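You operate a simulated robot arm through the tools that you are given. There is no shell and no other tool. Be economical: measure what you need, move in short steps, check, and stop when the job is done.

The job below is to be done with a simulated robot arm. You get a single attempt, and the scene is never put back.

## Task
Fetch the blue can and set it on the shelf under the work bench. Take the black bottle from the right end of the work bench and leave it on the top of the long table. Put the filter box that says "CL6G-764" from the middle of the work bench on the blue book and the filter box marked "CRL 9150" on top of the brown carton there. Put the blue case from the left end of the work bench on the top of the desk. Put the bulb box on the left end of the work bench away in the blue bin. Do these in any order. Set down upright: blue can, black bottle, filter box, blue case, bulb box.

Only the result counts: the job must be done as asked and must still hold three seconds after the hand-in. Knocking over, shifting, dropping, spilling or breaking anything else fails it.

## Robot
A 6-joint arm with a two-finger parallel gripper on a trunk, on a base that drives. Base frame: it is fixed to the floor where the robot stands at the start and does not move with it; the origin is under the middle of the robot, x ahead of it, y to its left, z up; the surface under the hand at the start is at about z = 860. Readings come in mm, rad, newtons and seconds.
With the tool pointing down near the work surface it reaches from about 480 to 880 mm from the robot's upright axis, wherever it stands. Its first joint turns from -2.007 to 2.007 rad. Places, roughly: black bottle [750, 250, 1000]; blue bin (14x26 cm) [-3040, 5800, 800]; blue book [750, 500, 750]; blue can [500, 250, 1000]; blue case [500, 1500, 1000]; brown carton [500, 500, 1000]; bulb box [750, 1750, 1000]; filter box [750, 750, 1000]; shelf under the work bench [800, 800, 200]; top of the desk [-2000, -2000, 700]; top of the long table [-2400, 200, 700]. Payload 4.2 kg.
Tool frame: the origin (TCP) lies between the finger pads and is the grasp point; the fingertips stand 23 mm ahead of it; z points along the fingers, y is the line along which they close. The gripper opens to 94 mm. The fingers are 38 mm wide and 10 mm thick; the gripper's body (54 by 96 mm) begins 39 mm behind the TCP.
Orientation is that of the tool frame in the base frame, as a unit quaternion [x, y, z, w]. With the fingers straight down and closing along the base's y, the tool's x points along the base's -x, its y along +y and its z along -z.

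## Interface
- The arm moves only by the tool jog_arm. Its argument "plan" is a list of rows, each an object of numbers (a shift or turn left out is 0, a gripper value left out holds the last): "ax", "ay", "az": the turn, a rotation vector about the base's x, y, z in rad; "dx", "dy", "dz": the shift along the base's x, y, z in mm; "hand": the gripper command, from -1 (shut) to 1 (fully open), values between in proportion. In form: [{"ax": .., "ay": .., "az": .., "dx": .., "dy": .., "dz": .., "hand": ..}, ...]. A call has 1 to 8 rows; each row is the pose to reach, as a shift and turn from the pose commanded when the call began. Rows are played at 5 a second. More than 50 mm and 0.15 rad between two rows, or a gripper value outside its range, and nothing of the call is played. A pose out of reach is approached as far as the arm can. The call stops where the force on the tool passes 40 N (or 10 N more than at its start, if that is more) or the arm is blocked; 0.2 s more then pass. Each finger travels about 108 mm/s and halts on what it meets, pressing with about 20 N; the grip force reading is that of the motor and also rises with nothing between the fingers. The clock runs only during rows and for 0.2 s after the last one: add rows that repeat a pose to give the fingers time. It gives the time, the measured TCP pose, the force on the tool (base axes), the opening and the grip force at its end, in the units of the frame above (readings bear some noise), with the torque about the TCP (base axes, N m) and any sound that the robot's microphone picked up.
- Cameras (640 x 400 px; columns grow to the right, rows downward): "scene" is now at [233, 217.6, 1401.7]; the picture's right is [0.26, -0.96, 0.00], its down [-0.61, -0.17, -0.78] and it looks along [0.75, 0.21, -0.63] (base axes); focal length 221 px, centre (320, 200). "wrist" rides on the gripper at [86, 16, -74] in the tool frame; the picture's right is [-0.18, 0.98, 0.00], its down [-0.58, -0.11, -0.81] and it looks along [-0.79, -0.15, 0.59] (tool axes); focal length 243 px, centre (320, 200). There is no depth. A picture from a camera that has moved, and an enlarged one, comes with that camera's place and axes in the base frame and with its lens. The place of the scene camera against the robot may be out by one fixed shift of up to 25 mm in any direction.
- snapshot(camera): a new picture of that camera. No time passes.
- slide_trunk(by): slides the trunk up (or, below 0, down) by that many mm; the arm and the scene camera ride with it, the base frame stays. It gives what a move gives, with no picture.
- steer(legs): drives the robot by 1 to 6 legs, each [ahead, turn to the left] in mm and rad, along the robot's own axes; the way and the turn of a leg run together, so that a leg with both is an arc; at most 1500 mm and 3.142 rad a leg. The arm and the cameras ride along, it lands a little off, and it stops where it bumps. It gives what a move gives.
- pan_tilt(pan, tilt): turns the head with the scene camera to pan (to the left, within 1.396 rad either way) and tilt (down, from -0.506 to 1.204), counted from straight ahead of the robot. It gives what a move gives.
- inspect(camera, box): a new picture of the part [left, top, right, bottom] of that camera's present view, enlarged. No time passes.
- close_job(): hands the job in; it is judged then, once.

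Work in short steps. Places have to be worked out from the pictures, the camera data and where the tool is seen: move nearer, look again, correct. Check each grasp and each placing, and mend what went wrong. You have 186 turns and 156 pictures in all, those below and enlarged ones among them. Open the gripper and draw the arm clear of the work before you hand the job in, unless the task says otherwise; then end with one line.

The tools are called after "Emit:" as name(argument=value, ...) on one line, values as JSON. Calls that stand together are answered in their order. jog_arm: Moves the arm, as the interface text tells. Its arguments: {"type":"object","properties":{"plan":{"type":"array"}},"required":["plan"]} The other tools are called the same way: slide_trunk (by) slides the trunk up or down; steer (legs) drives the base; pan_tilt (pan, tilt) turns the head that bears the scene camera; snapshot (camera) takes a picture; inspect (camera, box) takes an enlarged picture of a part of a camera's view; close_job () hands the job in.

At the start:

```text
clock: 0.0
tcp_pos: [490.2, 111.5, 1238.0]
tool_rot: [-0.001, 1.0, -0.001, 0.0]
contact_force: [0.9, 0.1, 0.7]
moment: [-0.01, 0.02, 0.0]
opening: 94.0
grasp_force: 0.1
trunk travel left (down, up): [-750.0, 240.0]
robot x, y, heading: [1.1, -1.6, -0.004]
head pan, tilt: [0.267, 0.679]
```

scene: 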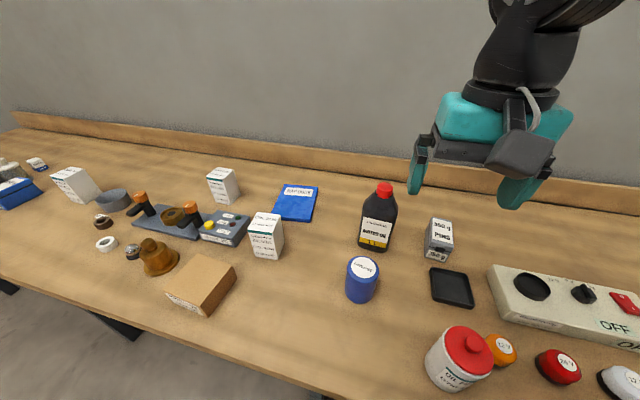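
wrist: 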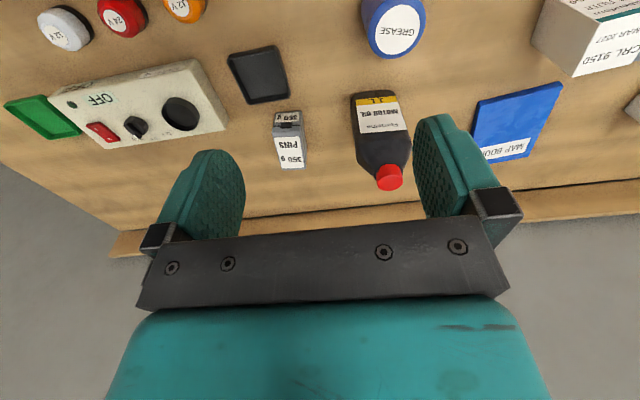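

I'll start by reading labels on the bench with enlarged views of the scene camera.

Emit:
inspect(camera="scene", box=[160, 150, 320, 250])

Emit:
inspect(camera="scene", box=[0, 140, 160, 240])

Emit:
inspect(camera="scene", box=[160, 210, 320, 330])

Emit:
inspect(camera="scene", box=[320, 170, 480, 320])

```text
4.00 times, centred on (240, 200) of scene
camera zoom: at [233.0, 217.6, 1401.7], right [0.26, -0.96, 0.0], down [-0.61, -0.17, -0.78], along [0.75, 0.21, -0.63], focal length 886 px, centre (640, 200)
```

zoom: 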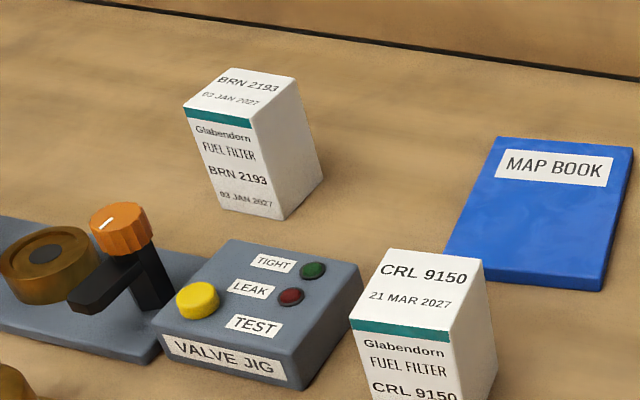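

```text
4.00 times, centred on (80, 190) of scene
camera zoom: at [233.0, 217.6, 1401.7], right [0.26, -0.96, 0.0], down [-0.61, -0.17, -0.78], along [0.75, 0.21, -0.63], focal length 886 px, centre (1280, 240)
```

zoom: 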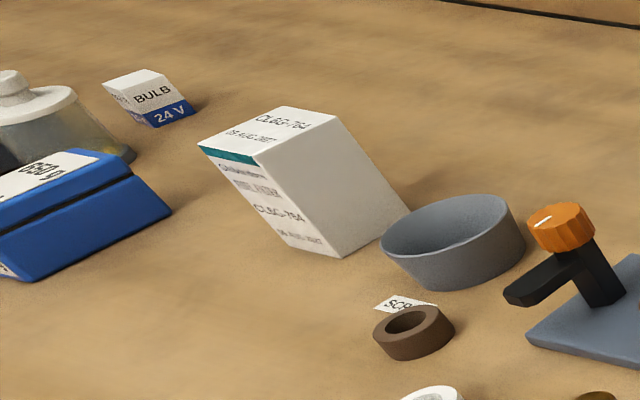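

```text
3.33 times, centred on (240, 270) of scene
camera zoom: at [233.0, 217.6, 1401.7], right [0.26, -0.96, 0.0], down [-0.61, -0.17, -0.78], along [0.75, 0.21, -0.63], focal length 738 px, centre (587, -33)
```

zoom: 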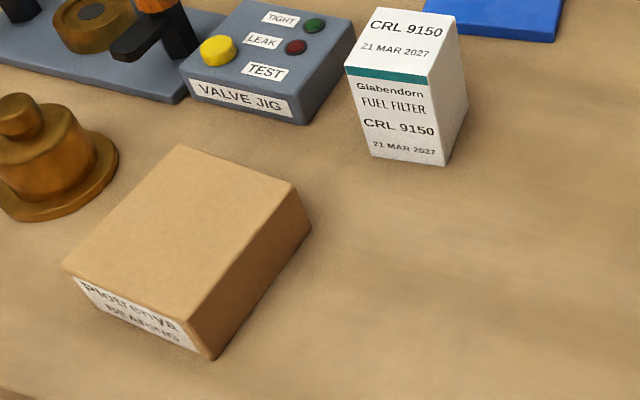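

```text
2.67 times, centred on (400, 245) of scene
camera zoom: at [233.0, 217.6, 1401.7], right [0.26, -0.96, 0.0], down [-0.61, -0.17, -0.78], along [0.75, 0.21, -0.63], focal length 590 px, centre (107, 80)
```

zoom: 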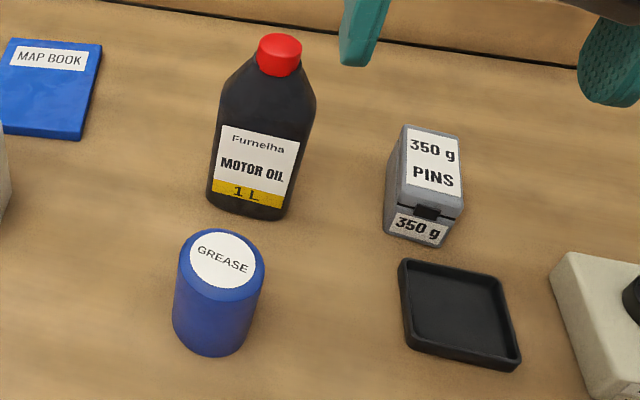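

Now I look at the left end of the bench and around the room, to see all objects and destinations.

Emit:
pan_tilt(pan=1.0, tilt=0.4)

```text
clock: 1.1
tcp_pos: [490.4, 112.2, 1238.6]
tool_rot: [-0.001, 1.0, 0.0, 0.0]
contact_force: [-0.3, 0.5, -0.3]
moment: [0.01, -0.02, 0.01]
opening: 94.0
grasp_force: 0.0
trunk travel left (down, up): [-750.0, 240.0]
robot x, y, heading: [-0.6, -2.0, 0.002]
head pan, tilt: [1.0, 0.4]
```

Taking the left-side view.

Emit:
snapshot(camera="scene")

Emit:
inspect(camera="scene", box=[240, 130, 480, 280])

```text
149 pictures are left
camera scene: at [200.5, 272.9, 1426.8], right [0.84, -0.54, 0.0], down [-0.21, -0.33, -0.92], along [0.5, 0.77, -0.39], focal length 221 px, centre (320, 200)
```

scene: 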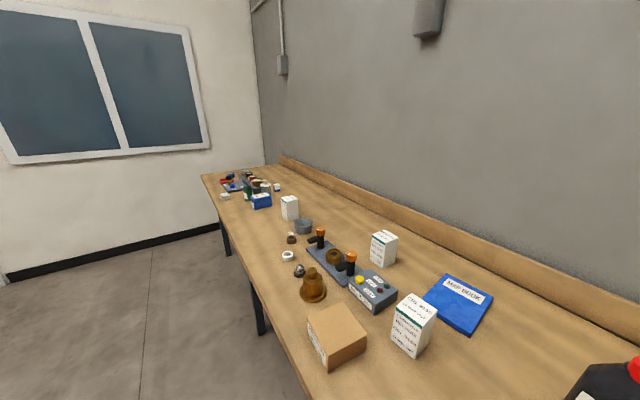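

```text
2.67 times, centred on (360, 205) of scene
camera zoom: at [200.5, 272.9, 1426.8], right [0.84, -0.54, 0.0], down [-0.21, -0.33, -0.92], along [0.5, 0.77, -0.39], focal length 590 px, centre (213, 187)
```

zoom: 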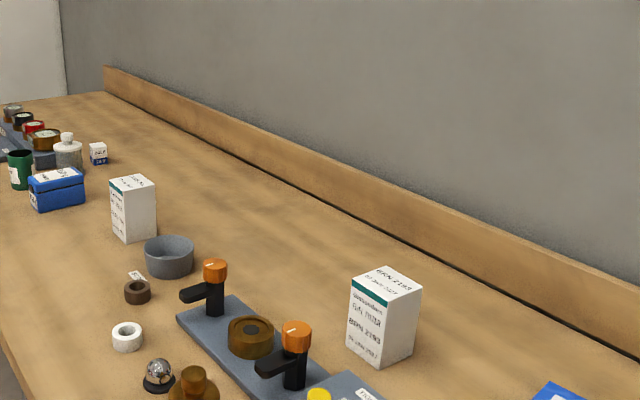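

The CRL 9150 box stands about (590, 470), roughly 5° yawed, top near z 976. I move the hand over towards it, high, for a wrist view.

Emit:
jog_arm(plan=[{"dx": 8, "dy": 45, "dz": -10}, {"dx": 16, "dy": 90, "dz": -20}, {"dx": 24, "dy": 135, "dz": -30}, {"dx": 32, "dy": 180, "dz": -40}, {"dx": 40, "dy": 225, "dz": -50}, {"dx": 48, "dy": 270, "dz": -60}, {"dx": 56, "dy": 313, "dz": -70}, {"dx": 60, "dy": 356, "dz": -80}])

Emit:
snapshot(camera="wrist")

```text
clock: 2.9
tcp_pos: [545.9, 450.8, 1159.3]
tool_rot: [0.0, 1.0, -0.002, 0.0]
contact_force: [0.4, 0.1, -0.5]
moment: [0.0, 0.02, 0.01]
opening: 94.0
grasp_force: 0.1
out of reach, approached as far as the arm can: row 8
trunk travel left (down, up): [-750.0, 240.0]
robot x, y, heading: [-2.4, 0.8, 0.003]
head pan, tilt: [1.0, 0.4]
```

```text
147 pictures are left
camera wrist: at [460.6, 466.9, 1233.4], right [0.18, 0.98, 0.0], down [0.58, -0.11, 0.81], along [0.79, -0.15, -0.59], focal length 243 px, centre (320, 200)
```

wrist: 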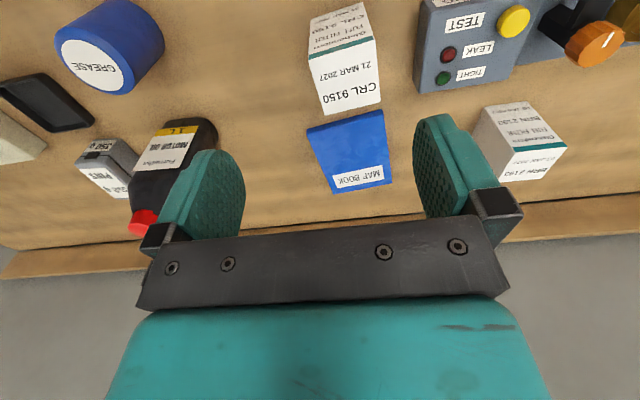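

The wrist picture puts the CRL 9150 top centre around (598, 469), yaw ≈ +0.09 rad. I lower to about z 1070 above it and look again.

Emit:
jog_arm(plan=[{"dx": 10, "dy": 4, "dz": -35, "az": 0.03}, {"dx": 25, "dy": 10, "dz": -65, "az": 0.06}, {"dx": 40, "dy": 16, "dz": -90, "az": 0.09}, {"dx": 40, "dy": 16, "dz": -90, "az": 0.09}])

Emit:
snapshot(camera="wrist")

```text
clock: 3.9
tcp_pos: [578.7, 457.5, 1067.5]
tool_rot: [-0.046, 0.999, 0.001, 0.0]
contact_force: [-0.1, 0.2, 0.5]
moment: [0.02, 0.0, 0.0]
opening: 93.9
grasp_force: 0.0
out of reach, approached as far as the arm can: row 2, 3, 4
trunk travel left (down, up): [-750.0, 240.0]
robot x, y, heading: [1.3, 3.6, 0.0]
head pan, tilt: [1.0, 0.4]
```

```text
146 pictures are left
camera wrist: at [491.4, 464.9, 1140.9], right [0.09, 1.0, 0.0], down [0.59, -0.06, 0.81], along [0.8, -0.08, -0.59], focal length 243 px, centre (320, 200)
```

wrist: 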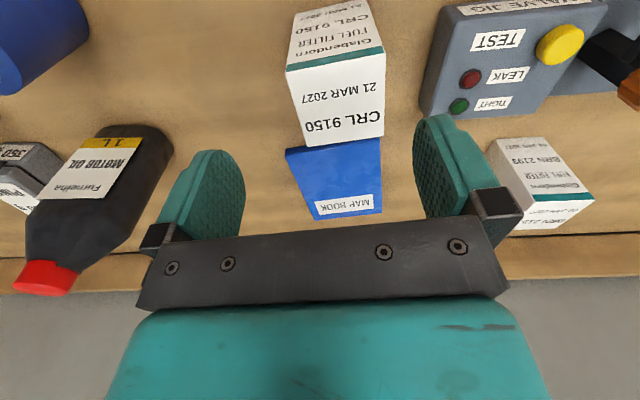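

Two heights agree: box top z ≈ 976, centre (597, 469). The arm is near its reach limit at this height, so I back up and lower the trunk 150 mm.

Emit:
jog_arm(plan=[{"dx": -15, "dy": -5, "dz": 45}, {"dx": -35, "dy": -10, "dz": 85}, {"dx": -50, "dy": -15, "dz": 120}])

Emit:
slide_trunk(by=-150)

```text
clock: 4.7
tcp_pos: [528.2, 441.4, 1187.7]
tool_rot: [-0.044, 0.999, 0.0, 0.0]
contact_force: [0.3, 0.4, -1.6]
moment: [-0.02, 0.04, -0.01]
opening: 94.2
grasp_force: 0.0
trunk travel left (down, up): [-750.0, 240.0]
robot x, y, heading: [-1.6, -2.3, 0.003]
head pan, tilt: [1.0, 0.4]
```

```text
clock: 6.4
tcp_pos: [528.7, 441.4, 1037.6]
tool_rot: [-0.045, 0.999, 0.0, 0.0]
contact_force: [0.6, 0.0, 0.1]
moment: [-0.01, 0.03, 0.01]
opening: 94.1
grasp_force: 0.0
trunk travel left (down, up): [-600.0, 390.0]
robot x, y, heading: [0.7, -6.3, -0.002]
head pan, tilt: [1.0, 0.4]
```

Now move above the box centre at z≈1037.

Emit:
jog_arm(plan=[{"dx": 35, "dy": 14}, {"dx": 69, "dy": 28}, {"dx": 69, "dy": 28}])

Emit:
snapshot(camera="wrist")

```text
clock: 7.2
tcp_pos: [561.0, 435.7, 1030.7]
tool_rot: [-0.046, 0.999, 0.0, 0.0]
contact_force: [0.0, 0.1, -0.4]
moment: [0.02, -0.03, -0.01]
opening: 94.2
grasp_force: 0.1
out of reach, approached as far as the arm can: row 1, 2, 3
trunk travel left (down, up): [-600.0, 390.0]
robot x, y, heading: [0.1, 1.5, 0.004]
head pan, tilt: [1.0, 0.4]
```

```text
145 pictures are left
camera wrist: at [474.6, 443.7, 1104.5], right [0.09, 1.0, 0.0], down [0.59, -0.06, 0.81], along [0.8, -0.08, -0.59], focal length 243 px, centre (320, 200)
```

wrist: 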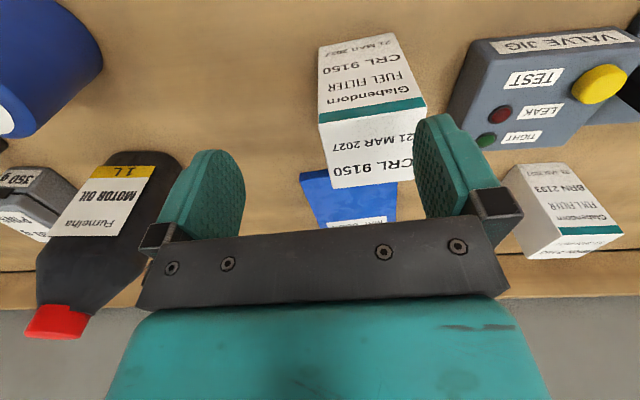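

Reach shrinks as the hand is higher relative to the trunk, so I raise the trunk instead.

Emit:
slide_trunk(by=250)

Emit:
jog_arm(plan=[{"dz": -45}, {"dz": -90}, {"dz": -135}, {"dx": 5, "dz": -180}, {"dx": 20, "dy": 17, "dz": -215}, {"dx": 36, "dy": 34, "dz": -215}, {"dx": 36, "dy": 34, "dz": -215}])

Emit:
snapshot(camera="wrist")

```text
clock: 9.8
tcp_pos: [562.3, 435.2, 1279.7]
tool_rot: [-0.045, 0.999, -0.001, 0.0]
contact_force: [-0.5, 0.2, 0.0]
moment: [-0.03, 0.01, 0.01]
opening: 94.0
grasp_force: 0.1
trunk travel left (down, up): [-850.0, 140.0]
robot x, y, heading: [-2.3, 2.5, 0.002]
head pan, tilt: [1.0, 0.4]
```

```text
clock: 11.4
tcp_pos: [589.5, 459.1, 1066.2]
tool_rot: [-0.046, 0.999, 0.0, -0.001]
contact_force: [-0.4, -0.3, 0.8]
moment: [-0.05, 0.01, -0.04]
opening: 94.1
grasp_force: 0.1
out of reach, approached as far as the arm can: row 6, 7
trunk travel left (down, up): [-850.0, 140.0]
robot x, y, heading: [2.7, 1.1, 0.002]
head pan, tilt: [1.0, 0.4]
```

```text
144 pictures are left
camera wrist: at [502.2, 465.6, 1140.1], right [0.09, 1.0, 0.0], down [0.59, -0.06, 0.81], along [0.8, -0.08, -0.59], focal length 243 px, centre (320, 200)
```

wrist: 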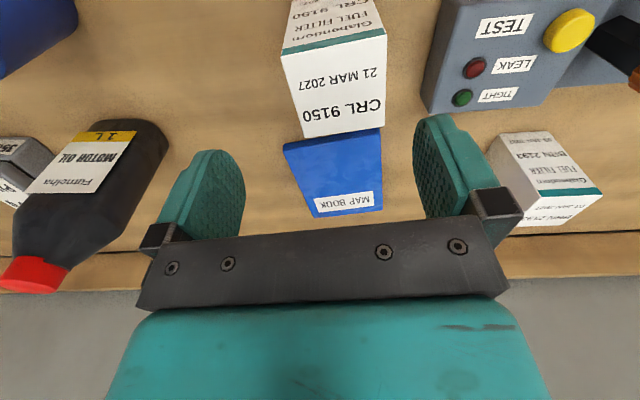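

Raising the trunk fully and coming down relative to it gives more reach; doing that and moving to centre.

Emit:
slide_trunk(by=140)

Emit:
jog_arm(plan=[{"dz": -45}, {"dz": -90}, {"dz": -140}, {"dx": 4, "dy": 5, "dz": -165}, {"dx": 8, "dy": 10, "dz": -165}, {"dx": 8, "dy": 10, "dz": -165}])

Emit:
snapshot(camera="wrist")

```text
clock: 13.1
tcp_pos: [589.7, 458.3, 1206.6]
tool_rot: [-0.046, 0.999, 0.0, -0.001]
contact_force: [1.4, 0.0, -0.3]
moment: [0.01, 0.01, 0.02]
opening: 93.9
grasp_force: 0.2
trunk travel left (down, up): [-990.0, 0.0]
robot x, y, heading: [-2.6, -0.7, -0.001]
head pan, tilt: [1.0, 0.4]
```

```text
clock: 14.5
tcp_pos: [577.4, 440.7, 1047.4]
tool_rot: [-0.046, 0.999, -0.001, 0.0]
contact_force: [0.0, 0.8, 0.4]
moment: [0.01, 0.01, -0.01]
opening: 93.8
grasp_force: 0.1
out of reach, approached as far as the arm can: row 2, 3, 4, 5, 6
trunk travel left (down, up): [-990.0, 0.0]
robot x, y, heading: [-0.7, -1.2, -0.001]
head pan, tilt: [1.0, 0.4]
```

```text
143 pictures are left
camera wrist: at [490.5, 447.6, 1122.8], right [0.09, 1.0, 0.0], down [0.59, -0.06, 0.81], along [0.8, -0.08, -0.59], focal length 243 px, centre (320, 200)
```

wrist: 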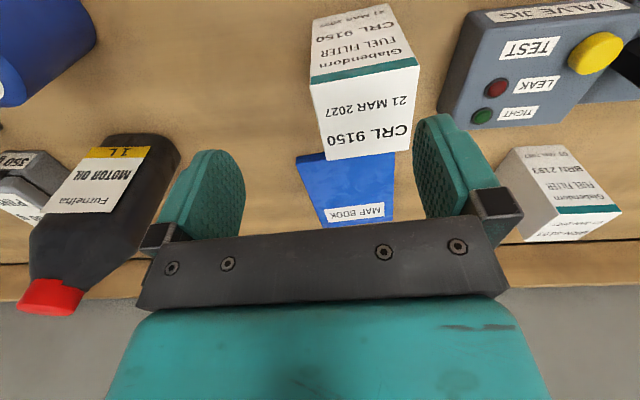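

The reach is best straight ahead, so I'll reposition the base: first retract the arm to a compact pose ahead of the robot.

Emit:
jog_arm(plan=[{"dz": 50}, {"dz": 100, "dy": -10}, {"dx": -10, "dy": -50, "dz": 130, "az": -0.03}, {"dx": -20, "dy": -100, "dz": 150, "az": -0.06}, {"dx": -30, "dy": -150, "dz": 150, "az": -0.09}, {"dx": -40, "dy": -200, "dz": 150, "az": -0.09}, {"dx": -50, "dy": -250, "dz": 150, "az": -0.09}, {"dx": -60, "dy": -300, "dz": 150, "az": -0.09}])

Emit:
slide_trunk(by=-140)

Emit:
steer(legs=[[0, 1.571], [480, 0], [0, -1.571]])

```text
refused: row 2 steps farther than a row can; nothing moved
```

```text
clock: 15.4
tcp_pos: [579.4, 447.4, 997.5]
tool_rot: [-0.048, 0.999, 0.009, 0.006]
contact_force: [-2.1, -2.9, 13.4]
moment: [0.57, 0.22, 0.31]
opening: 93.2
grasp_force: 0.0
trunk travel left (down, up): [-928.0, 62.0]
robot x, y, heading: [-0.3, -1.0, 0.001]
head pan, tilt: [1.0, 0.4]
stopped: the force on the tool passed its limit at 60 N (the readings are from after the stop); the commanded pose is now the measured one
```

```text
clock: 25.8
tcp_pos: [559.2, 942.3, 995.8]
tool_rot: [-0.064, 0.998, 0.007, 0.004]
contact_force: [-0.2, -0.1, 0.2]
moment: [-0.01, -0.01, 0.0]
opening: 93.9
grasp_force: 0.0
trunk travel left (down, up): [-928.0, 62.0]
robot x, y, heading: [-4.0, 481.0, 0.034]
head pan, tilt: [1.0, 0.4]
```

Dependent calls should not have been batched; the finger touched the box. I look at once to see what the state is.

Emit:
pan_tilt(pan=0.0, tilt=0.6)

Emit:
snapshot(camera="scene")

Emit:
snapshot(camera="wrist")

```text
clock: 27.1
tcp_pos: [559.3, 942.7, 995.4]
tool_rot: [-0.064, 0.998, 0.006, 0.004]
contact_force: [0.2, 0.8, -0.2]
moment: [0.0, 0.02, -0.04]
opening: 94.4
grasp_force: 0.1
trunk travel left (down, up): [-928.0, 62.0]
robot x, y, heading: [-6.2, 477.8, 0.032]
head pan, tilt: [0.0, 0.6]
```

```text
142 pictures are left
camera scene: at [227.2, 681.8, 1586.4], right [0.03, -1.0, 0.0], down [-0.56, -0.02, -0.83], along [0.82, 0.03, -0.56], focal length 221 px, centre (320, 200)
```

scene: 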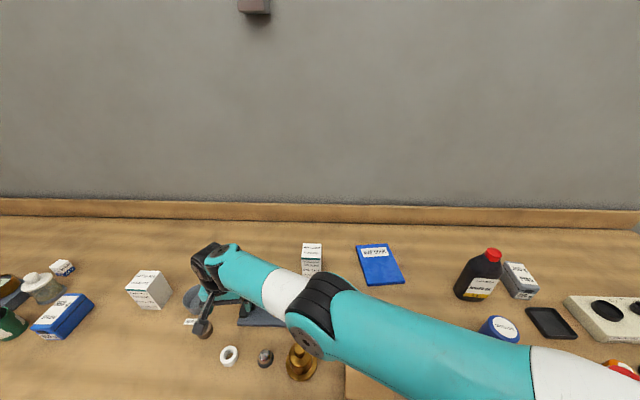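

```text
141 pictures are left
camera wrist: at [471.1, 945.9, 1068.7], right [0.06, 1.0, 0.01], down [0.59, -0.04, 0.81], along [0.81, -0.04, -0.59], focal length 243 px, centre (320, 200)
```

wrist: 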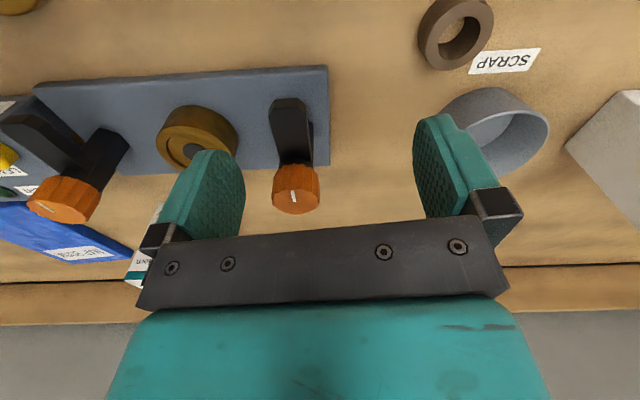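

I raise the hand straight up, clear of everything, before anything else.

Emit:
jog_arm(plan=[{"dz": 45}, {"dz": 90}, {"dz": 135}, {"dz": 180}, {"dz": 220}])

```text
clock: 28.3
tcp_pos: [558.8, 941.5, 1215.1]
tool_rot: [-0.063, 0.998, 0.006, 0.003]
contact_force: [-0.9, -0.7, -0.2]
moment: [-0.01, 0.05, 0.01]
opening: 94.1
grasp_force: 0.0
trunk travel left (down, up): [-928.0, 62.0]
robot x, y, heading: [-8.0, 478.6, 0.034]
head pan, tilt: [0.0, 0.6]
```

Clear. Now swing the hand to a compact pose straight ahead of the robot, high.

Emit:
jog_arm(plan=[{"dx": -6, "dy": -48}, {"dx": -12, "dy": -96}, {"dx": -18, "dy": -144}, {"dx": -24, "dy": -192}, {"dx": -30, "dy": -240}, {"dx": -36, "dy": -288}, {"dx": -42, "dy": -336}, {"dx": -48, "dy": -384}])

Emit:
snapshot(camera="scene")

Emit:
snapshot(camera="wrist")

```text
clock: 30.1
tcp_pos: [512.6, 557.4, 1215.1]
tool_rot: [-0.065, 0.998, 0.006, 0.004]
contact_force: [0.9, 0.7, 0.5]
moment: [-0.01, 0.03, 0.01]
opening: 94.0
grasp_force: 0.0
trunk travel left (down, up): [-928.0, 62.0]
robot x, y, heading: [-3.5, 482.2, 0.036]
head pan, tilt: [0.0, 0.6]
```

```text
140 pictures are left
camera scene: at [227.3, 682.2, 1586.3], right [0.03, -1.0, 0.0], down [-0.56, -0.02, -0.82], along [0.82, 0.03, -0.57], focal length 221 px, centre (320, 200)
```

scene: 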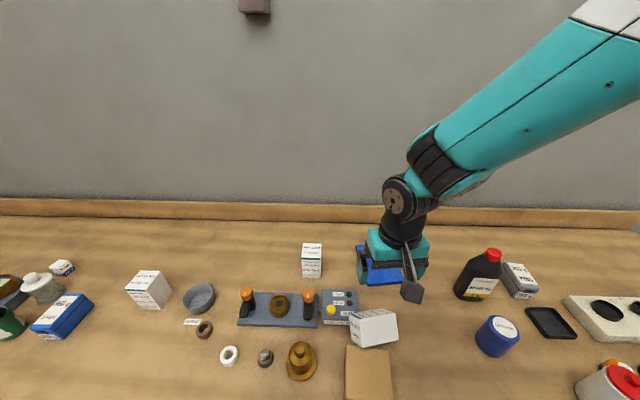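

```text
139 pictures are left
camera wrist: at [424.1, 560.9, 1288.8], right [0.06, 1.0, 0.01], down [0.59, -0.04, 0.81], along [0.81, -0.04, -0.59], focal length 243 px, centre (320, 200)
```

wrist: 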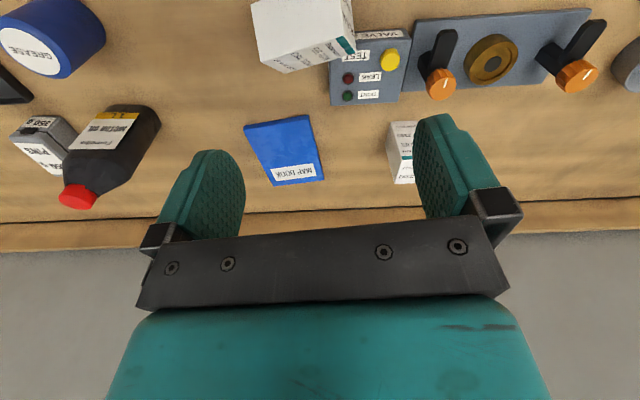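

The CRL 9150 box has been toppled to its side (it must be stood up again). I inspect it closely.

Emit:
inspect(camera="wrist", box=[230, 0, 430, 125])

Emit:
inspect(camera="scene", box=[230, 260, 450, 400])

```text
3.20 times, centred on (330, 62) of wrist
camera zoom: at [424.1, 560.9, 1288.8], right [0.06, 1.0, 0.01], down [0.59, -0.04, 0.81], along [0.81, -0.04, -0.59], focal length 776 px, centre (288, 640)
```

zoom: 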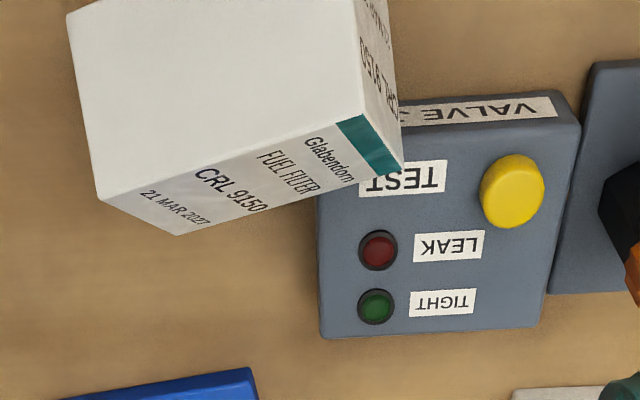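

```text
2.86 times, centred on (340, 330) of scene
camera zoom: at [227.3, 682.2, 1586.3], right [0.03, -1.0, 0.0], down [-0.56, -0.02, -0.82], along [0.82, 0.03, -0.57], focal length 633 px, centre (263, -171)
```

zoom: 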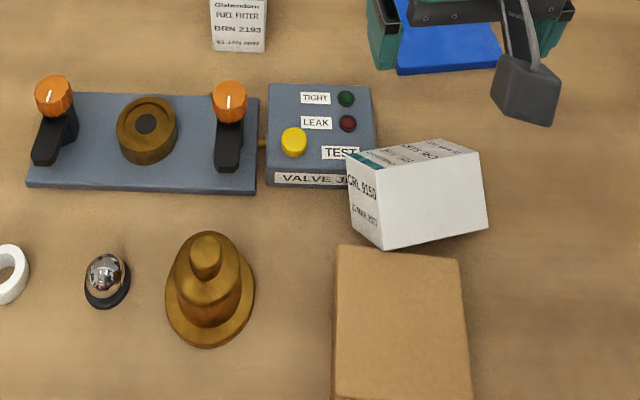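

The box seems to be rolled and propped against the valve jig. I zoom further to understand its exact pose.

Emit:
inspect(camera="scene", box=[330, 290, 420, 360])

Emit:
jog_arm(plan=[{"dy": -40, "az": 0.14}, {"dy": -80, "az": 0.28}, {"dy": -120, "az": 0.42}, {"dy": -160, "az": 0.56}, {"dy": -200, "az": 0.7}, {"dy": -210, "az": 0.84}, {"dy": -210, "az": 0.98}, {"dy": -210, "az": 1.12}])

Emit:
snapshot(camera="wrist")

```text
5.71 times, centred on (375, 325) of scene
camera zoom: at [227.3, 682.2, 1586.3], right [0.03, -1.0, 0.0], down [-0.56, -0.02, -0.82], along [0.82, 0.03, -0.57], focal length 1265 px, centre (6, -514)
```

zoom: 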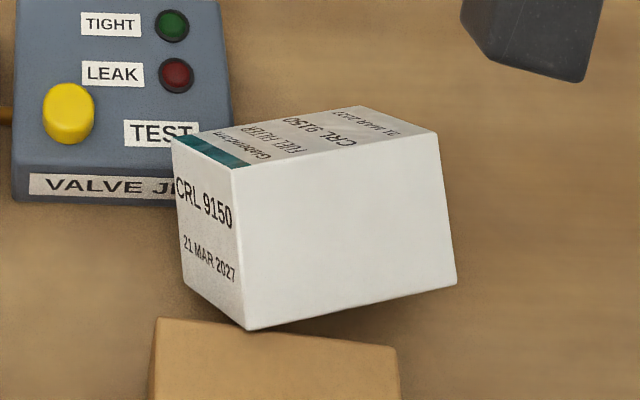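

```text
clock: 31.9
tcp_pos: [511.4, 348.4, 1215.1]
tool_rot: [-0.586, 0.81, 0.008, 0.0]
contact_force: [0.1, 0.3, -0.8]
moment: [-0.02, -0.01, 0.02]
opening: 94.3
grasp_force: 0.0
trunk travel left (down, up): [-928.0, 62.0]
robot x, y, heading: [-2.4, 476.0, 0.037]
head pan, tilt: [0.0, 0.6]
```

```text
135 pictures are left
camera wrist: at [470.9, 270.0, 1288.5], right [-0.88, 0.48, 0.01], down [0.29, 0.51, 0.81], along [0.38, 0.71, -0.59], focal length 243 px, centre (320, 200)
```

wrist: 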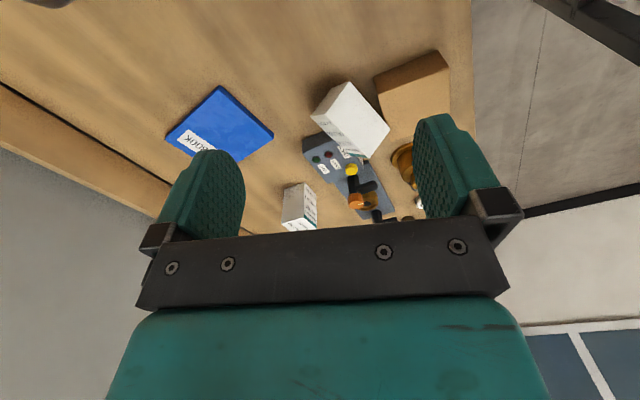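

I zoom on the box in this new wrist view so I can triangulate its corners.

Emit:
inspect(camera="wrist", box=[290, 60, 410, 180])

```text
3.33 times, centred on (350, 120) of wrist
camera zoom: at [470.9, 270.0, 1288.5], right [-0.88, 0.48, 0.01], down [0.29, 0.51, 0.81], along [0.38, 0.71, -0.59], focal length 809 px, centre (220, 467)
```

zoom: 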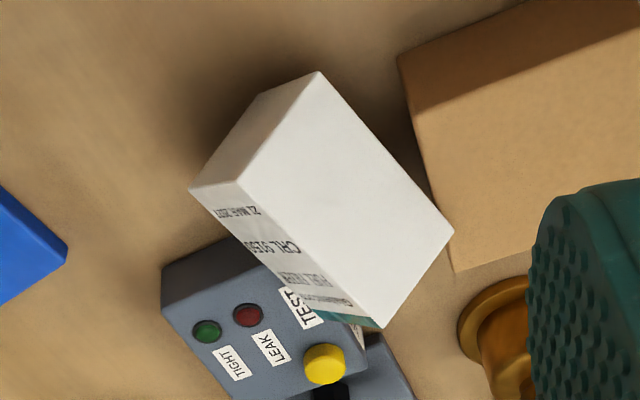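

Triangulation: the box is rolled 45° about its long axis, wedged between carton edge and valve jig, base end at (566, 486, 904), long axis (-0.28, 0.95, 0.16). I'll grasp it with a tilted tool (approach along (0.62, 0.30, -0.73)), then turn it upright. First I rotate the tool's yaw the other way, high up.

Emit:
jog_arm(plan=[{"dy": 10, "az": -0.148}, {"dy": 25, "az": -0.296}, {"dy": 40, "az": -0.444}, {"dy": 55, "az": -0.592}, {"dy": 70, "az": -0.74}, {"dy": 85, "az": -0.888}, {"dy": 100, "az": -1.036}, {"dy": 115, "az": -1.184}])

Emit:
jog_arm(plan=[{"az": -0.148}, {"az": -0.296}, {"az": -0.444}, {"az": -0.592}, {"az": -0.74}, {"az": -0.888}, {"az": -1.036}, {"az": -1.184}])

Emit:
jog_arm(plan=[{"az": -0.1}, {"az": -0.173}, {"az": -0.173}])

```text
clock: 33.7
tcp_pos: [510.6, 462.8, 1215.7]
tool_rot: [-0.031, 0.999, 0.007, 0.005]
contact_force: [0.1, 0.3, 0.2]
moment: [0.01, 0.01, 0.01]
opening: 93.9
grasp_force: 0.1
trunk travel left (down, up): [-928.0, 62.0]
robot x, y, heading: [-2.7, 482.6, 0.033]
head pan, tilt: [0.0, 0.6]
```

```text
clock: 35.5
tcp_pos: [511.6, 463.1, 1216.7]
tool_rot: [0.531, 0.847, 0.003, 0.007]
contact_force: [0.5, -0.5, -0.1]
moment: [0.03, 0.02, 0.02]
opening: 93.9
grasp_force: 0.0
trunk travel left (down, up): [-928.0, 62.0]
robot x, y, heading: [-7.8, 480.3, 0.029]
head pan, tilt: [0.0, 0.6]
```

```text
clock: 36.3
tcp_pos: [511.1, 463.5, 1214.9]
tool_rot: [0.603, 0.798, 0.002, 0.007]
contact_force: [0.4, -0.8, 0.1]
moment: [0.02, -0.01, 0.01]
opening: 94.3
grasp_force: 0.0
trunk travel left (down, up): [-928.0, 62.0]
robot x, y, heading: [-5.9, 478.5, 0.034]
head pan, tilt: [0.0, 0.6]
```

Yaw is right. Now tilt the tool to the approach orientation while moving back and slightly down.

Emit:
jog_arm(plan=[{"ax": 0.0625, "ay": -0.1077, "az": -0.0093, "dx": -10, "dz": 0}, {"ax": 0.125, "ay": -0.2153, "az": -0.0187, "dx": -20, "dz": -20}, {"ax": 0.1875, "ay": -0.323, "az": -0.028, "dx": -30, "dz": -40}, {"ax": 0.25, "ay": -0.4307, "az": -0.0373, "dx": -40, "dz": -60}, {"ax": 0.3125, "ay": -0.5383, "az": -0.0467, "dx": -50, "dz": -80}, {"ax": 0.375, "ay": -0.646, "az": -0.056, "dx": -60, "dz": -100}, {"ax": 0.375, "ay": -0.646, "az": -0.056, "dx": -60, "dz": -100}])

Emit:
snapshot(camera="wrist")

Emit:
snapshot(camera="scene")

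```text
clock: 37.9
tcp_pos: [556.0, 478.9, 1059.0]
tool_rot: [0.583, 0.723, 0.339, 0.149]
contact_force: [-0.1, -0.3, 0.2]
moment: [-0.01, 0.04, 0.0]
opening: 93.9
grasp_force: 0.2
out of reach, approached as far as the arm can: row 2, 3, 4, 5, 6, 7
trunk travel left (down, up): [-928.0, 62.0]
robot x, y, heading: [-6.3, 477.7, 0.039]
head pan, tilt: [0.0, 0.6]
```

```text
133 pictures are left
camera wrist: at [498.9, 538.0, 1137.8], right [0.78, -0.09, 0.62], down [-0.41, -0.81, 0.41], along [0.47, -0.58, -0.67], focal length 243 px, centre (320, 200)
```

wrist: 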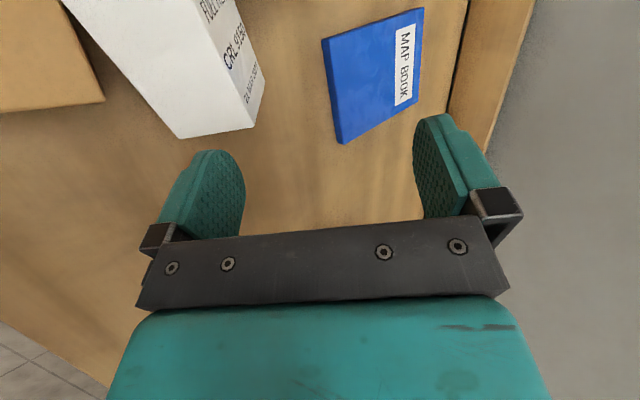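

```text
132 pictures are left
camera scene: at [227.6, 681.0, 1586.4], right [0.03, -1.0, 0.0], down [-0.56, -0.02, -0.82], along [0.82, 0.03, -0.57], focal length 221 px, centre (320, 200)
```

scene: 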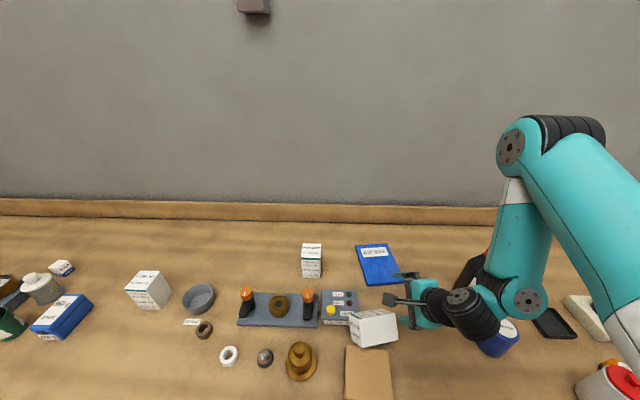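

Orientation is exact, but the target is too close to the robot. I back the base up by 170 mm (the hand stays above everything).

Emit:
steer(legs=[[-170, 0]])

Emit:
jog_arm(plan=[{"dx": 30, "dy": 3, "dz": 0}, {"dx": 60, "dy": 6, "dz": 0}])

Emit:
snapshot(camera="wrist")

```text
clock: 39.4
tcp_pos: [384.6, 474.8, 1059.2]
tool_rot: [0.583, 0.724, 0.338, 0.147]
contact_force: [0.5, 0.1, -0.7]
moment: [-0.01, -0.01, 0.04]
opening: 94.0
grasp_force: 0.0
trunk travel left (down, up): [-928.0, 62.0]
robot x, y, heading: [-179.4, 474.4, 0.028]
head pan, tilt: [0.0, 0.6]
```

```text
clock: 40.0
tcp_pos: [442.9, 479.9, 1058.0]
tool_rot: [0.584, 0.723, 0.337, 0.148]
contact_force: [-0.5, 0.4, 0.5]
moment: [0.02, -0.03, -0.01]
opening: 94.0
grasp_force: 0.1
trunk travel left (down, up): [-928.0, 62.0]
robot x, y, heading: [-176.0, 474.4, 0.033]
head pan, tilt: [0.0, 0.6]
```

```text
131 pictures are left
camera wrist: at [386.2, 539.2, 1138.0], right [0.78, -0.09, 0.62], down [-0.41, -0.81, 0.41], along [0.47, -0.58, -0.67], focal length 243 px, centre (320, 200)
```

wrist: 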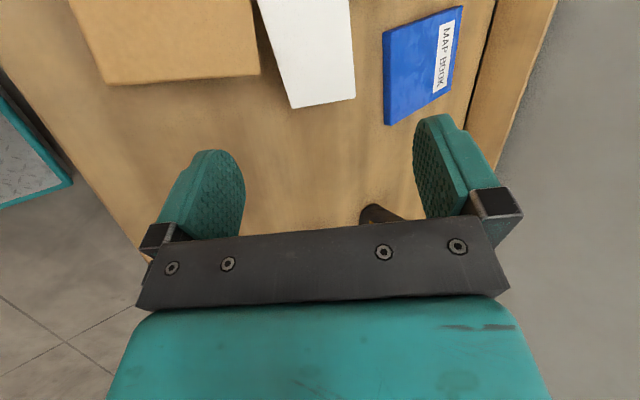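

The view matches the triangulated pose within ~4 mm. I move to the pre-grasp point 70 mm short along the approach.

Emit:
jog_arm(plan=[{"dx": 25, "dy": 5, "dz": -30}, {"dx": 45, "dy": 9, "dz": -60}, {"dx": 61.6, "dy": 13, "dz": -84}, {"dx": 61.6, "dy": 13, "dz": -84}])

Emit:
snapshot(camera="wrist")

Emit:
snapshot(camera="scene")

```text
clock: 41.0
tcp_pos: [504.6, 492.6, 974.1]
tool_rot: [0.583, 0.724, 0.338, 0.147]
contact_force: [0.6, 0.2, 0.0]
moment: [0.01, 0.01, 0.01]
opening: 94.1
grasp_force: 0.2
trunk travel left (down, up): [-928.0, 62.0]
robot x, y, heading: [-171.7, 475.4, 0.035]
head pan, tilt: [0.0, 0.6]
```

```text
130 pictures are left
camera wrist: at [447.5, 551.7, 1053.4], right [0.78, -0.08, 0.62], down [-0.41, -0.81, 0.41], along [0.47, -0.57, -0.67], focal length 243 px, centre (320, 200)
```

wrist: 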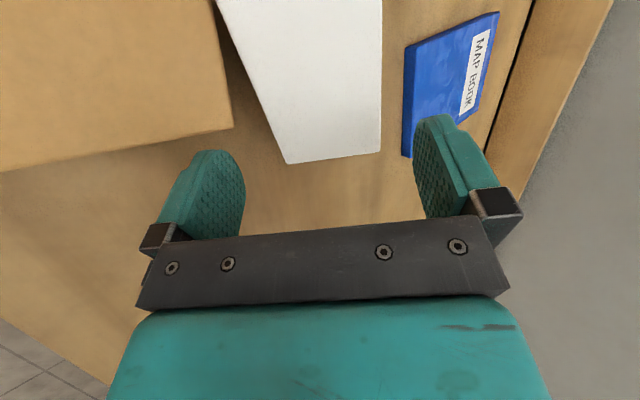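

```text
129 pictures are left
camera scene: at [55.6, 675.8, 1586.4], right [0.03, -1.0, 0.0], down [-0.56, -0.02, -0.83], along [0.82, 0.03, -0.56], focal length 221 px, centre (320, 200)
```

scene: 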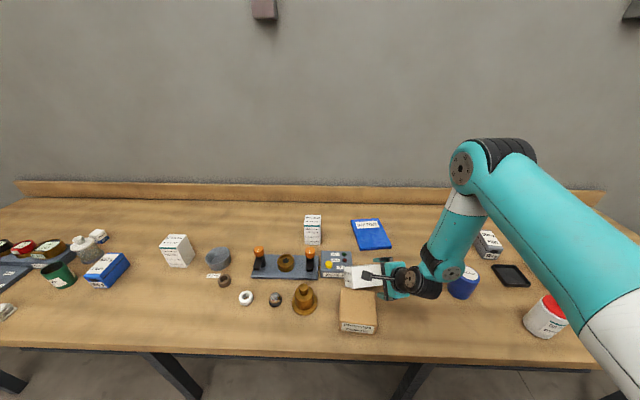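

Alignment looks good. I advance 70 mm along the approach direction.

Emit:
jog_arm(plan=[{"dx": 12.4, "dy": 6.1, "dz": -14.5}, {"dx": 24.8, "dy": 12.1, "dz": -29.1}, {"dx": 37.3, "dy": 18.2, "dz": -43.6}, {"dx": 43.5, "dy": 21.2, "dz": -51}])

Emit:
snapshot(camera="wrist")

```text
clock: 41.4
tcp_pos: [516.8, 499.4, 965.6]
tool_rot: [0.585, 0.72, 0.342, 0.149]
contact_force: [-12.9, -4.3, 30.5]
moment: [0.42, 1.37, 0.48]
opening: 89.3
grasp_force: 0.0
trunk travel left (down, up): [-928.0, 62.0]
robot x, y, heading: [-174.6, 474.6, 0.033]
head pan, tilt: [0.0, 0.6]
stopped in row 2: the force on the tool passed its limit at 50 N (the readings are from after the stop); the commanded pose is now the measured one
```

```text
128 pictures are left
camera wrist: at [459.4, 556.6, 1045.4], right [0.78, -0.09, 0.62], down [-0.42, -0.82, 0.4], along [0.47, -0.57, -0.67], focal length 243 px, centre (320, 200)
```

wrist: 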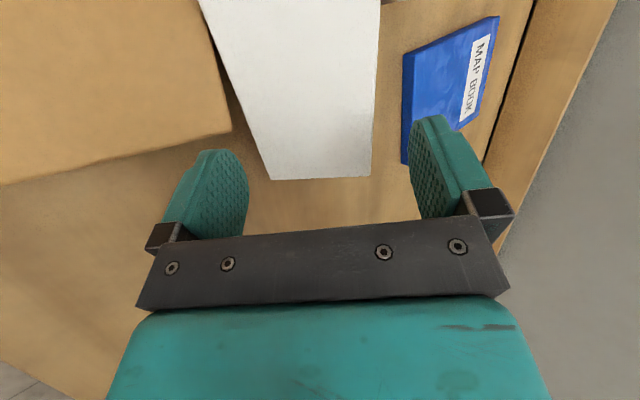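

Something resisted—likely the lower finger on the carton's corner. I retract along the approach and look again.

Emit:
jog_arm(plan=[{"dx": -12.4, "dy": -6.1, "dz": 14.5, "hand": 1}, {"dx": -31, "dy": -15, "dz": 36}, {"dx": -31, "dy": -15, "dz": 46}])

Emit:
snapshot(camera="wrist")

Emit:
inspect(camera="scene", box=[310, 230, 430, 340])

```text
clock: 42.2
tcp_pos: [484.9, 483.3, 1010.6]
tool_rot: [0.584, 0.722, 0.34, 0.148]
contact_force: [0.2, 0.9, -0.6]
moment: [0.0, 0.02, -0.04]
opening: 93.9
grasp_force: 0.1
trunk travel left (down, up): [-928.0, 62.0]
robot x, y, heading: [-176.0, 475.2, 0.03]
head pan, tilt: [0.0, 0.6]
```

```text
127 pictures are left
camera wrist: at [428.2, 541.4, 1089.4], right [0.78, -0.09, 0.62], down [-0.41, -0.81, 0.4], along [0.47, -0.57, -0.67], focal length 243 px, centre (320, 200)
```

wrist: 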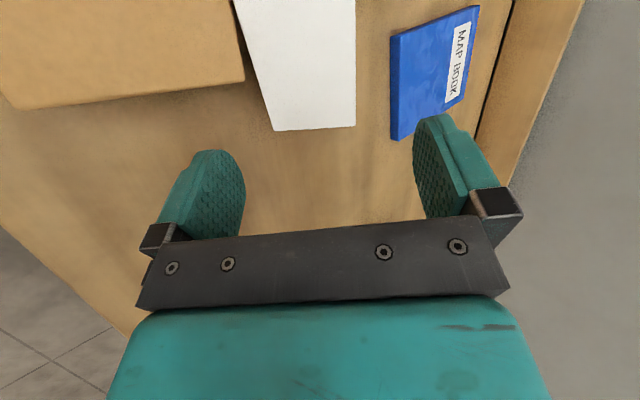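

```text
3.64 times, centred on (370, 285) of scene
camera zoom: at [55.9, 675.7, 1586.3], right [0.03, -1.0, 0.0], down [-0.56, -0.02, -0.82], along [0.82, 0.03, -0.57], focal length 805 px, centre (138, -109)
```

zoom: 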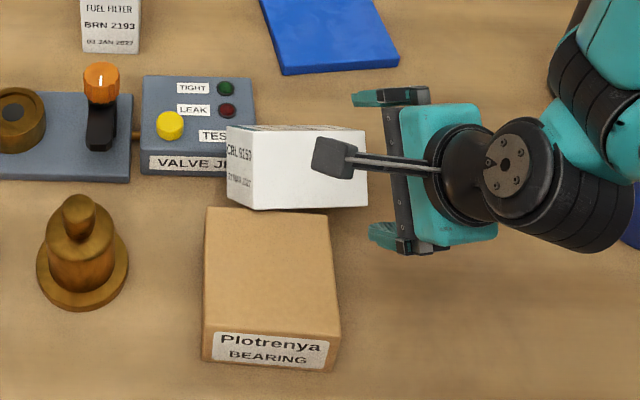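

The carton corner was in the way and the box yawed slightly (~0.1 rad). I re-aim: yaw −0.1, grip nearer the base end, opening reduced to ~82 mm so the lower finger clears the carton.

Emit:
jog_arm(plan=[{"dx": 6, "dy": -1, "dz": -12, "az": -0.05, "hand": 0.75}, {"dx": 15.8, "dy": -1.9, "dz": -35.6, "az": -0.1, "hand": 0.75}, {"dx": 15.8, "dy": -1.9, "dz": -35.6, "az": -0.1, "hand": 0.75}])

Emit:
snapshot(camera="wrist")

```text
clock: 43.0
tcp_pos: [503.0, 481.5, 974.1]
tool_rot: [0.619, 0.692, 0.333, 0.166]
contact_force: [0.5, -0.5, 0.3]
moment: [-0.02, 0.0, 0.0]
opening: 82.5
grasp_force: 0.0
trunk travel left (down, up): [-928.0, 62.0]
robot x, y, heading: [-178.7, 474.3, 0.034]
head pan, tilt: [0.0, 0.6]
```

```text
125 pictures are left
camera wrist: at [451.7, 545.4, 1053.7], right [0.77, -0.17, 0.62], down [-0.49, -0.77, 0.4], along [0.41, -0.62, -0.67], focal length 243 px, centre (320, 200)
```

wrist: 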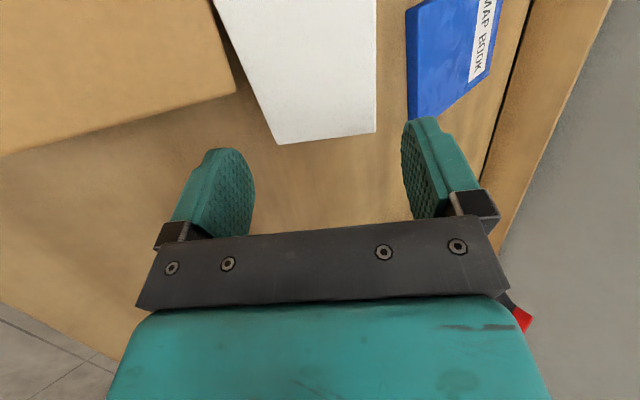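

Consistent with the previous estimate. Advancing along the approach.

Emit:
jog_arm(plan=[{"dx": 12.1, "dy": 4.5, "dz": -13.6}, {"dx": 24.2, "dy": 9, "dz": -27.2}, {"dx": 36.4, "dy": 13.5, "dz": -40.9}, {"dx": 46.5, "dy": 18, "dz": -54}, {"dx": 46.5, "dy": 18, "dz": -54}])

Emit:
snapshot(camera="wrist")

```text
clock: 44.2
tcp_pos: [548.7, 498.6, 918.6]
tool_rot: [0.619, 0.692, 0.332, 0.165]
contact_force: [0.6, 0.1, 0.1]
moment: [-0.02, 0.02, 0.0]
opening: 82.7
grasp_force: 0.1
trunk travel left (down, up): [-928.0, 62.0]
robot x, y, heading: [-178.6, 474.0, 0.033]
head pan, tilt: [0.0, 0.6]
```

```text
124 pictures are left
camera wrist: at [497.9, 562.9, 998.4], right [0.77, -0.17, 0.62], down [-0.49, -0.77, 0.4], along [0.41, -0.62, -0.67], focal length 243 px, centre (320, 200)
```

wrist: 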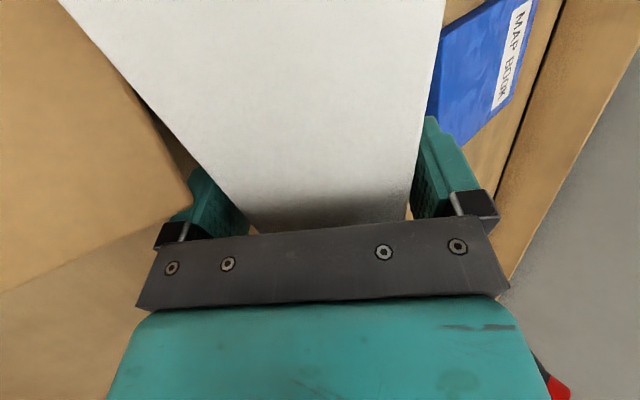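

The fingers straddle the box with no contact. Closing the gripper.

Emit:
jog_arm(plan=[{"hand": 0.5}, {"hand": 0.2}, {"hand": 0.0}, {"hand": -0.3}, {"hand": -0.3}])

```text
clock: 45.4
tcp_pos: [549.9, 499.4, 920.4]
tool_rot: [0.62, 0.69, 0.334, 0.166]
contact_force: [12.5, -0.3, 14.8]
moment: [-0.1, -0.59, -0.39]
opening: 68.9
grasp_force: 20.6
trunk travel left (down, up): [-928.0, 62.0]
robot x, y, heading: [-175.1, 473.8, 0.026]
head pan, tilt: [0.0, 0.6]
```

Gripped (68.9 mm). Lift straight up.

Emit:
jog_arm(plan=[{"dz": 10, "hand": -0.6}, {"dz": 30, "hand": -0.6}, {"dz": 70}, {"dz": 110}, {"dz": 150}, {"dz": 180}])

Emit:
snapshot(camera="scene")

Emit:
snapshot(camera="wrist")

```text
clock: 46.8
tcp_pos: [549.8, 499.8, 1098.6]
tool_rot: [0.62, 0.691, 0.333, 0.165]
contact_force: [-0.3, 0.4, -0.4]
moment: [0.0, 0.0, -0.01]
opening: 18.9
grasp_force: 0.1
trunk travel left (down, up): [-928.0, 62.0]
robot x, y, heading: [-175.8, 473.8, 0.031]
head pan, tilt: [0.0, 0.6]
```

```text
123 pictures are left
camera scene: at [56.1, 675.7, 1586.3], right [0.03, -1.0, 0.0], down [-0.56, -0.02, -0.82], along [0.82, 0.03, -0.57], focal length 221 px, centre (320, 200)
```

scene: 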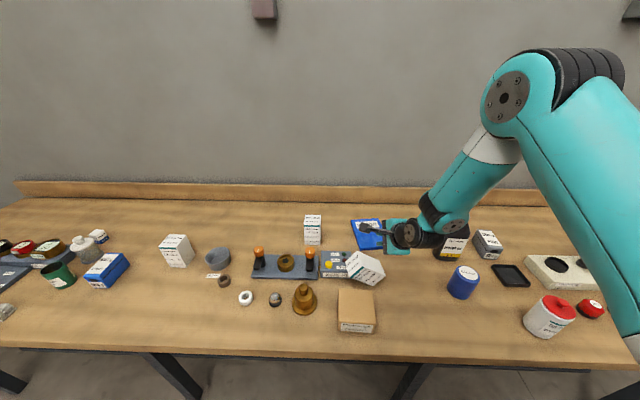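

```text
122 pictures are left
camera wrist: at [498.2, 563.6, 1179.2], right [0.77, -0.17, 0.62], down [-0.49, -0.77, 0.41], along [0.41, -0.62, -0.67], focal length 243 px, centre (320, 200)
```

wrist: 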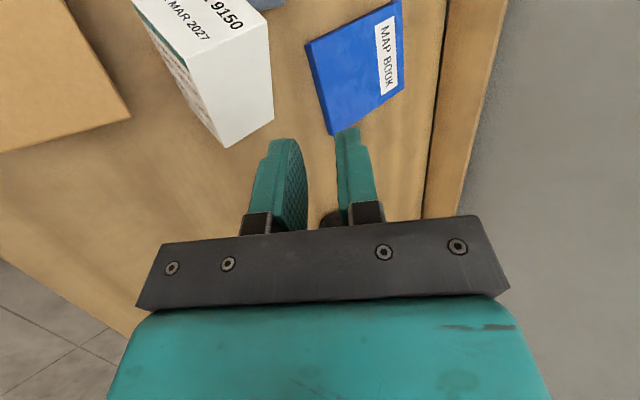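

The grip slipped and the box changed pose — its top label now faces more upward. Inspect closely.

Emit:
inspect(camera="scene", box=[310, 230, 430, 340])

Emit:
inspect(camera="wrist", box=[80, 0, 300, 150])

```text
3.64 times, centred on (370, 285) of scene
camera zoom: at [56.1, 675.7, 1586.3], right [0.03, -1.0, 0.0], down [-0.56, -0.02, -0.82], along [0.82, 0.03, -0.57], focal length 805 px, centre (138, -109)
```

zoom: 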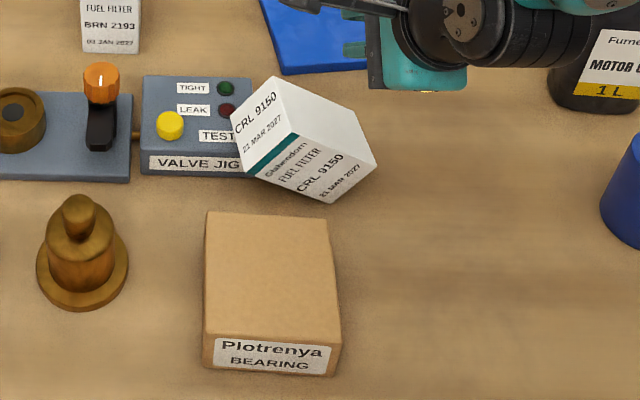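

```text
2.67 times, centred on (190, 75) of wrist
camera zoom: at [498.2, 563.6, 1179.2], right [0.77, -0.17, 0.62], down [-0.49, -0.77, 0.41], along [0.41, -0.62, -0.67], focal length 647 px, centre (667, 533)
```

zoom: 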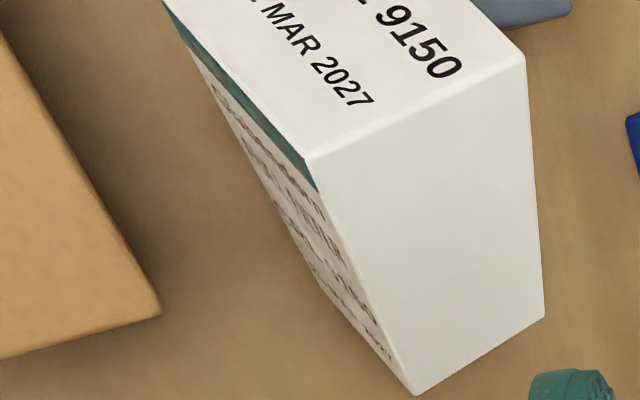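

The box now leans nearly upright against the jig, away from the carton — a top-down grasp is possible. I return the tool to vertical and take a second view to triangulate.

Emit:
jog_arm(plan=[{"ax": -0.0513, "ay": 0.1162, "az": 0.0116, "dz": 10, "hand": 1}, {"ax": -0.1026, "ay": 0.2323, "az": 0.0232, "dz": 20, "hand": 1}, {"ax": -0.1539, "ay": 0.3485, "az": 0.0349, "dz": 30}, {"ax": -0.2051, "ay": 0.4647, "az": 0.0465, "dz": 40}, {"ax": -0.2564, "ay": 0.5808, "az": 0.0581, "dz": 50}, {"ax": -0.3077, "ay": 0.697, "az": 0.0697, "dz": 60}])

Emit:
jog_arm(plan=[{"az": 0.148, "dx": -10}, {"az": 0.296, "dx": -20}, {"az": 0.444, "dx": -30}, {"az": 0.592, "dx": -40}, {"az": 0.74, "dx": -50}, {"az": 0.888, "dx": -60}, {"az": 1.036, "dx": -70}, {"az": 1.184, "dx": -80}])

Emit:
snapshot(camera="wrist")

```text
clock: 48.2
tcp_pos: [549.0, 499.3, 1159.3]
tool_rot: [0.64, 0.769, -0.001, -0.001]
contact_force: [-1.1, 0.5, -0.2]
moment: [0.0, 0.03, -0.01]
opening: 94.1
grasp_force: 0.1
trunk travel left (down, up): [-928.0, 62.0]
robot x, y, heading: [-178.3, 476.7, 0.029]
head pan, tilt: [0.0, 0.6]
```

```text
clock: 50.0
tcp_pos: [469.1, 499.4, 1159.0]
tool_rot: [0.1, 0.995, 0.0, 0.0]
contact_force: [0.9, -0.7, -0.3]
moment: [0.0, 0.02, 0.02]
opening: 93.8
grasp_force: 0.0
trunk travel left (down, up): [-928.0, 62.0]
robot x, y, heading: [-177.9, 472.6, 0.031]
head pan, tilt: [0.0, 0.6]
```

```text
119 pictures are left
camera wrist: at [387.6, 531.8, 1232.9], right [0.38, 0.93, 0.0], down [0.55, -0.22, 0.81], along [0.75, -0.3, -0.59], focal length 243 px, centre (320, 200)
```

wrist: 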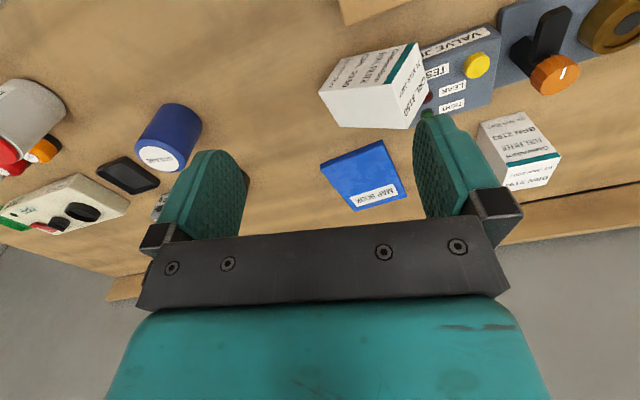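

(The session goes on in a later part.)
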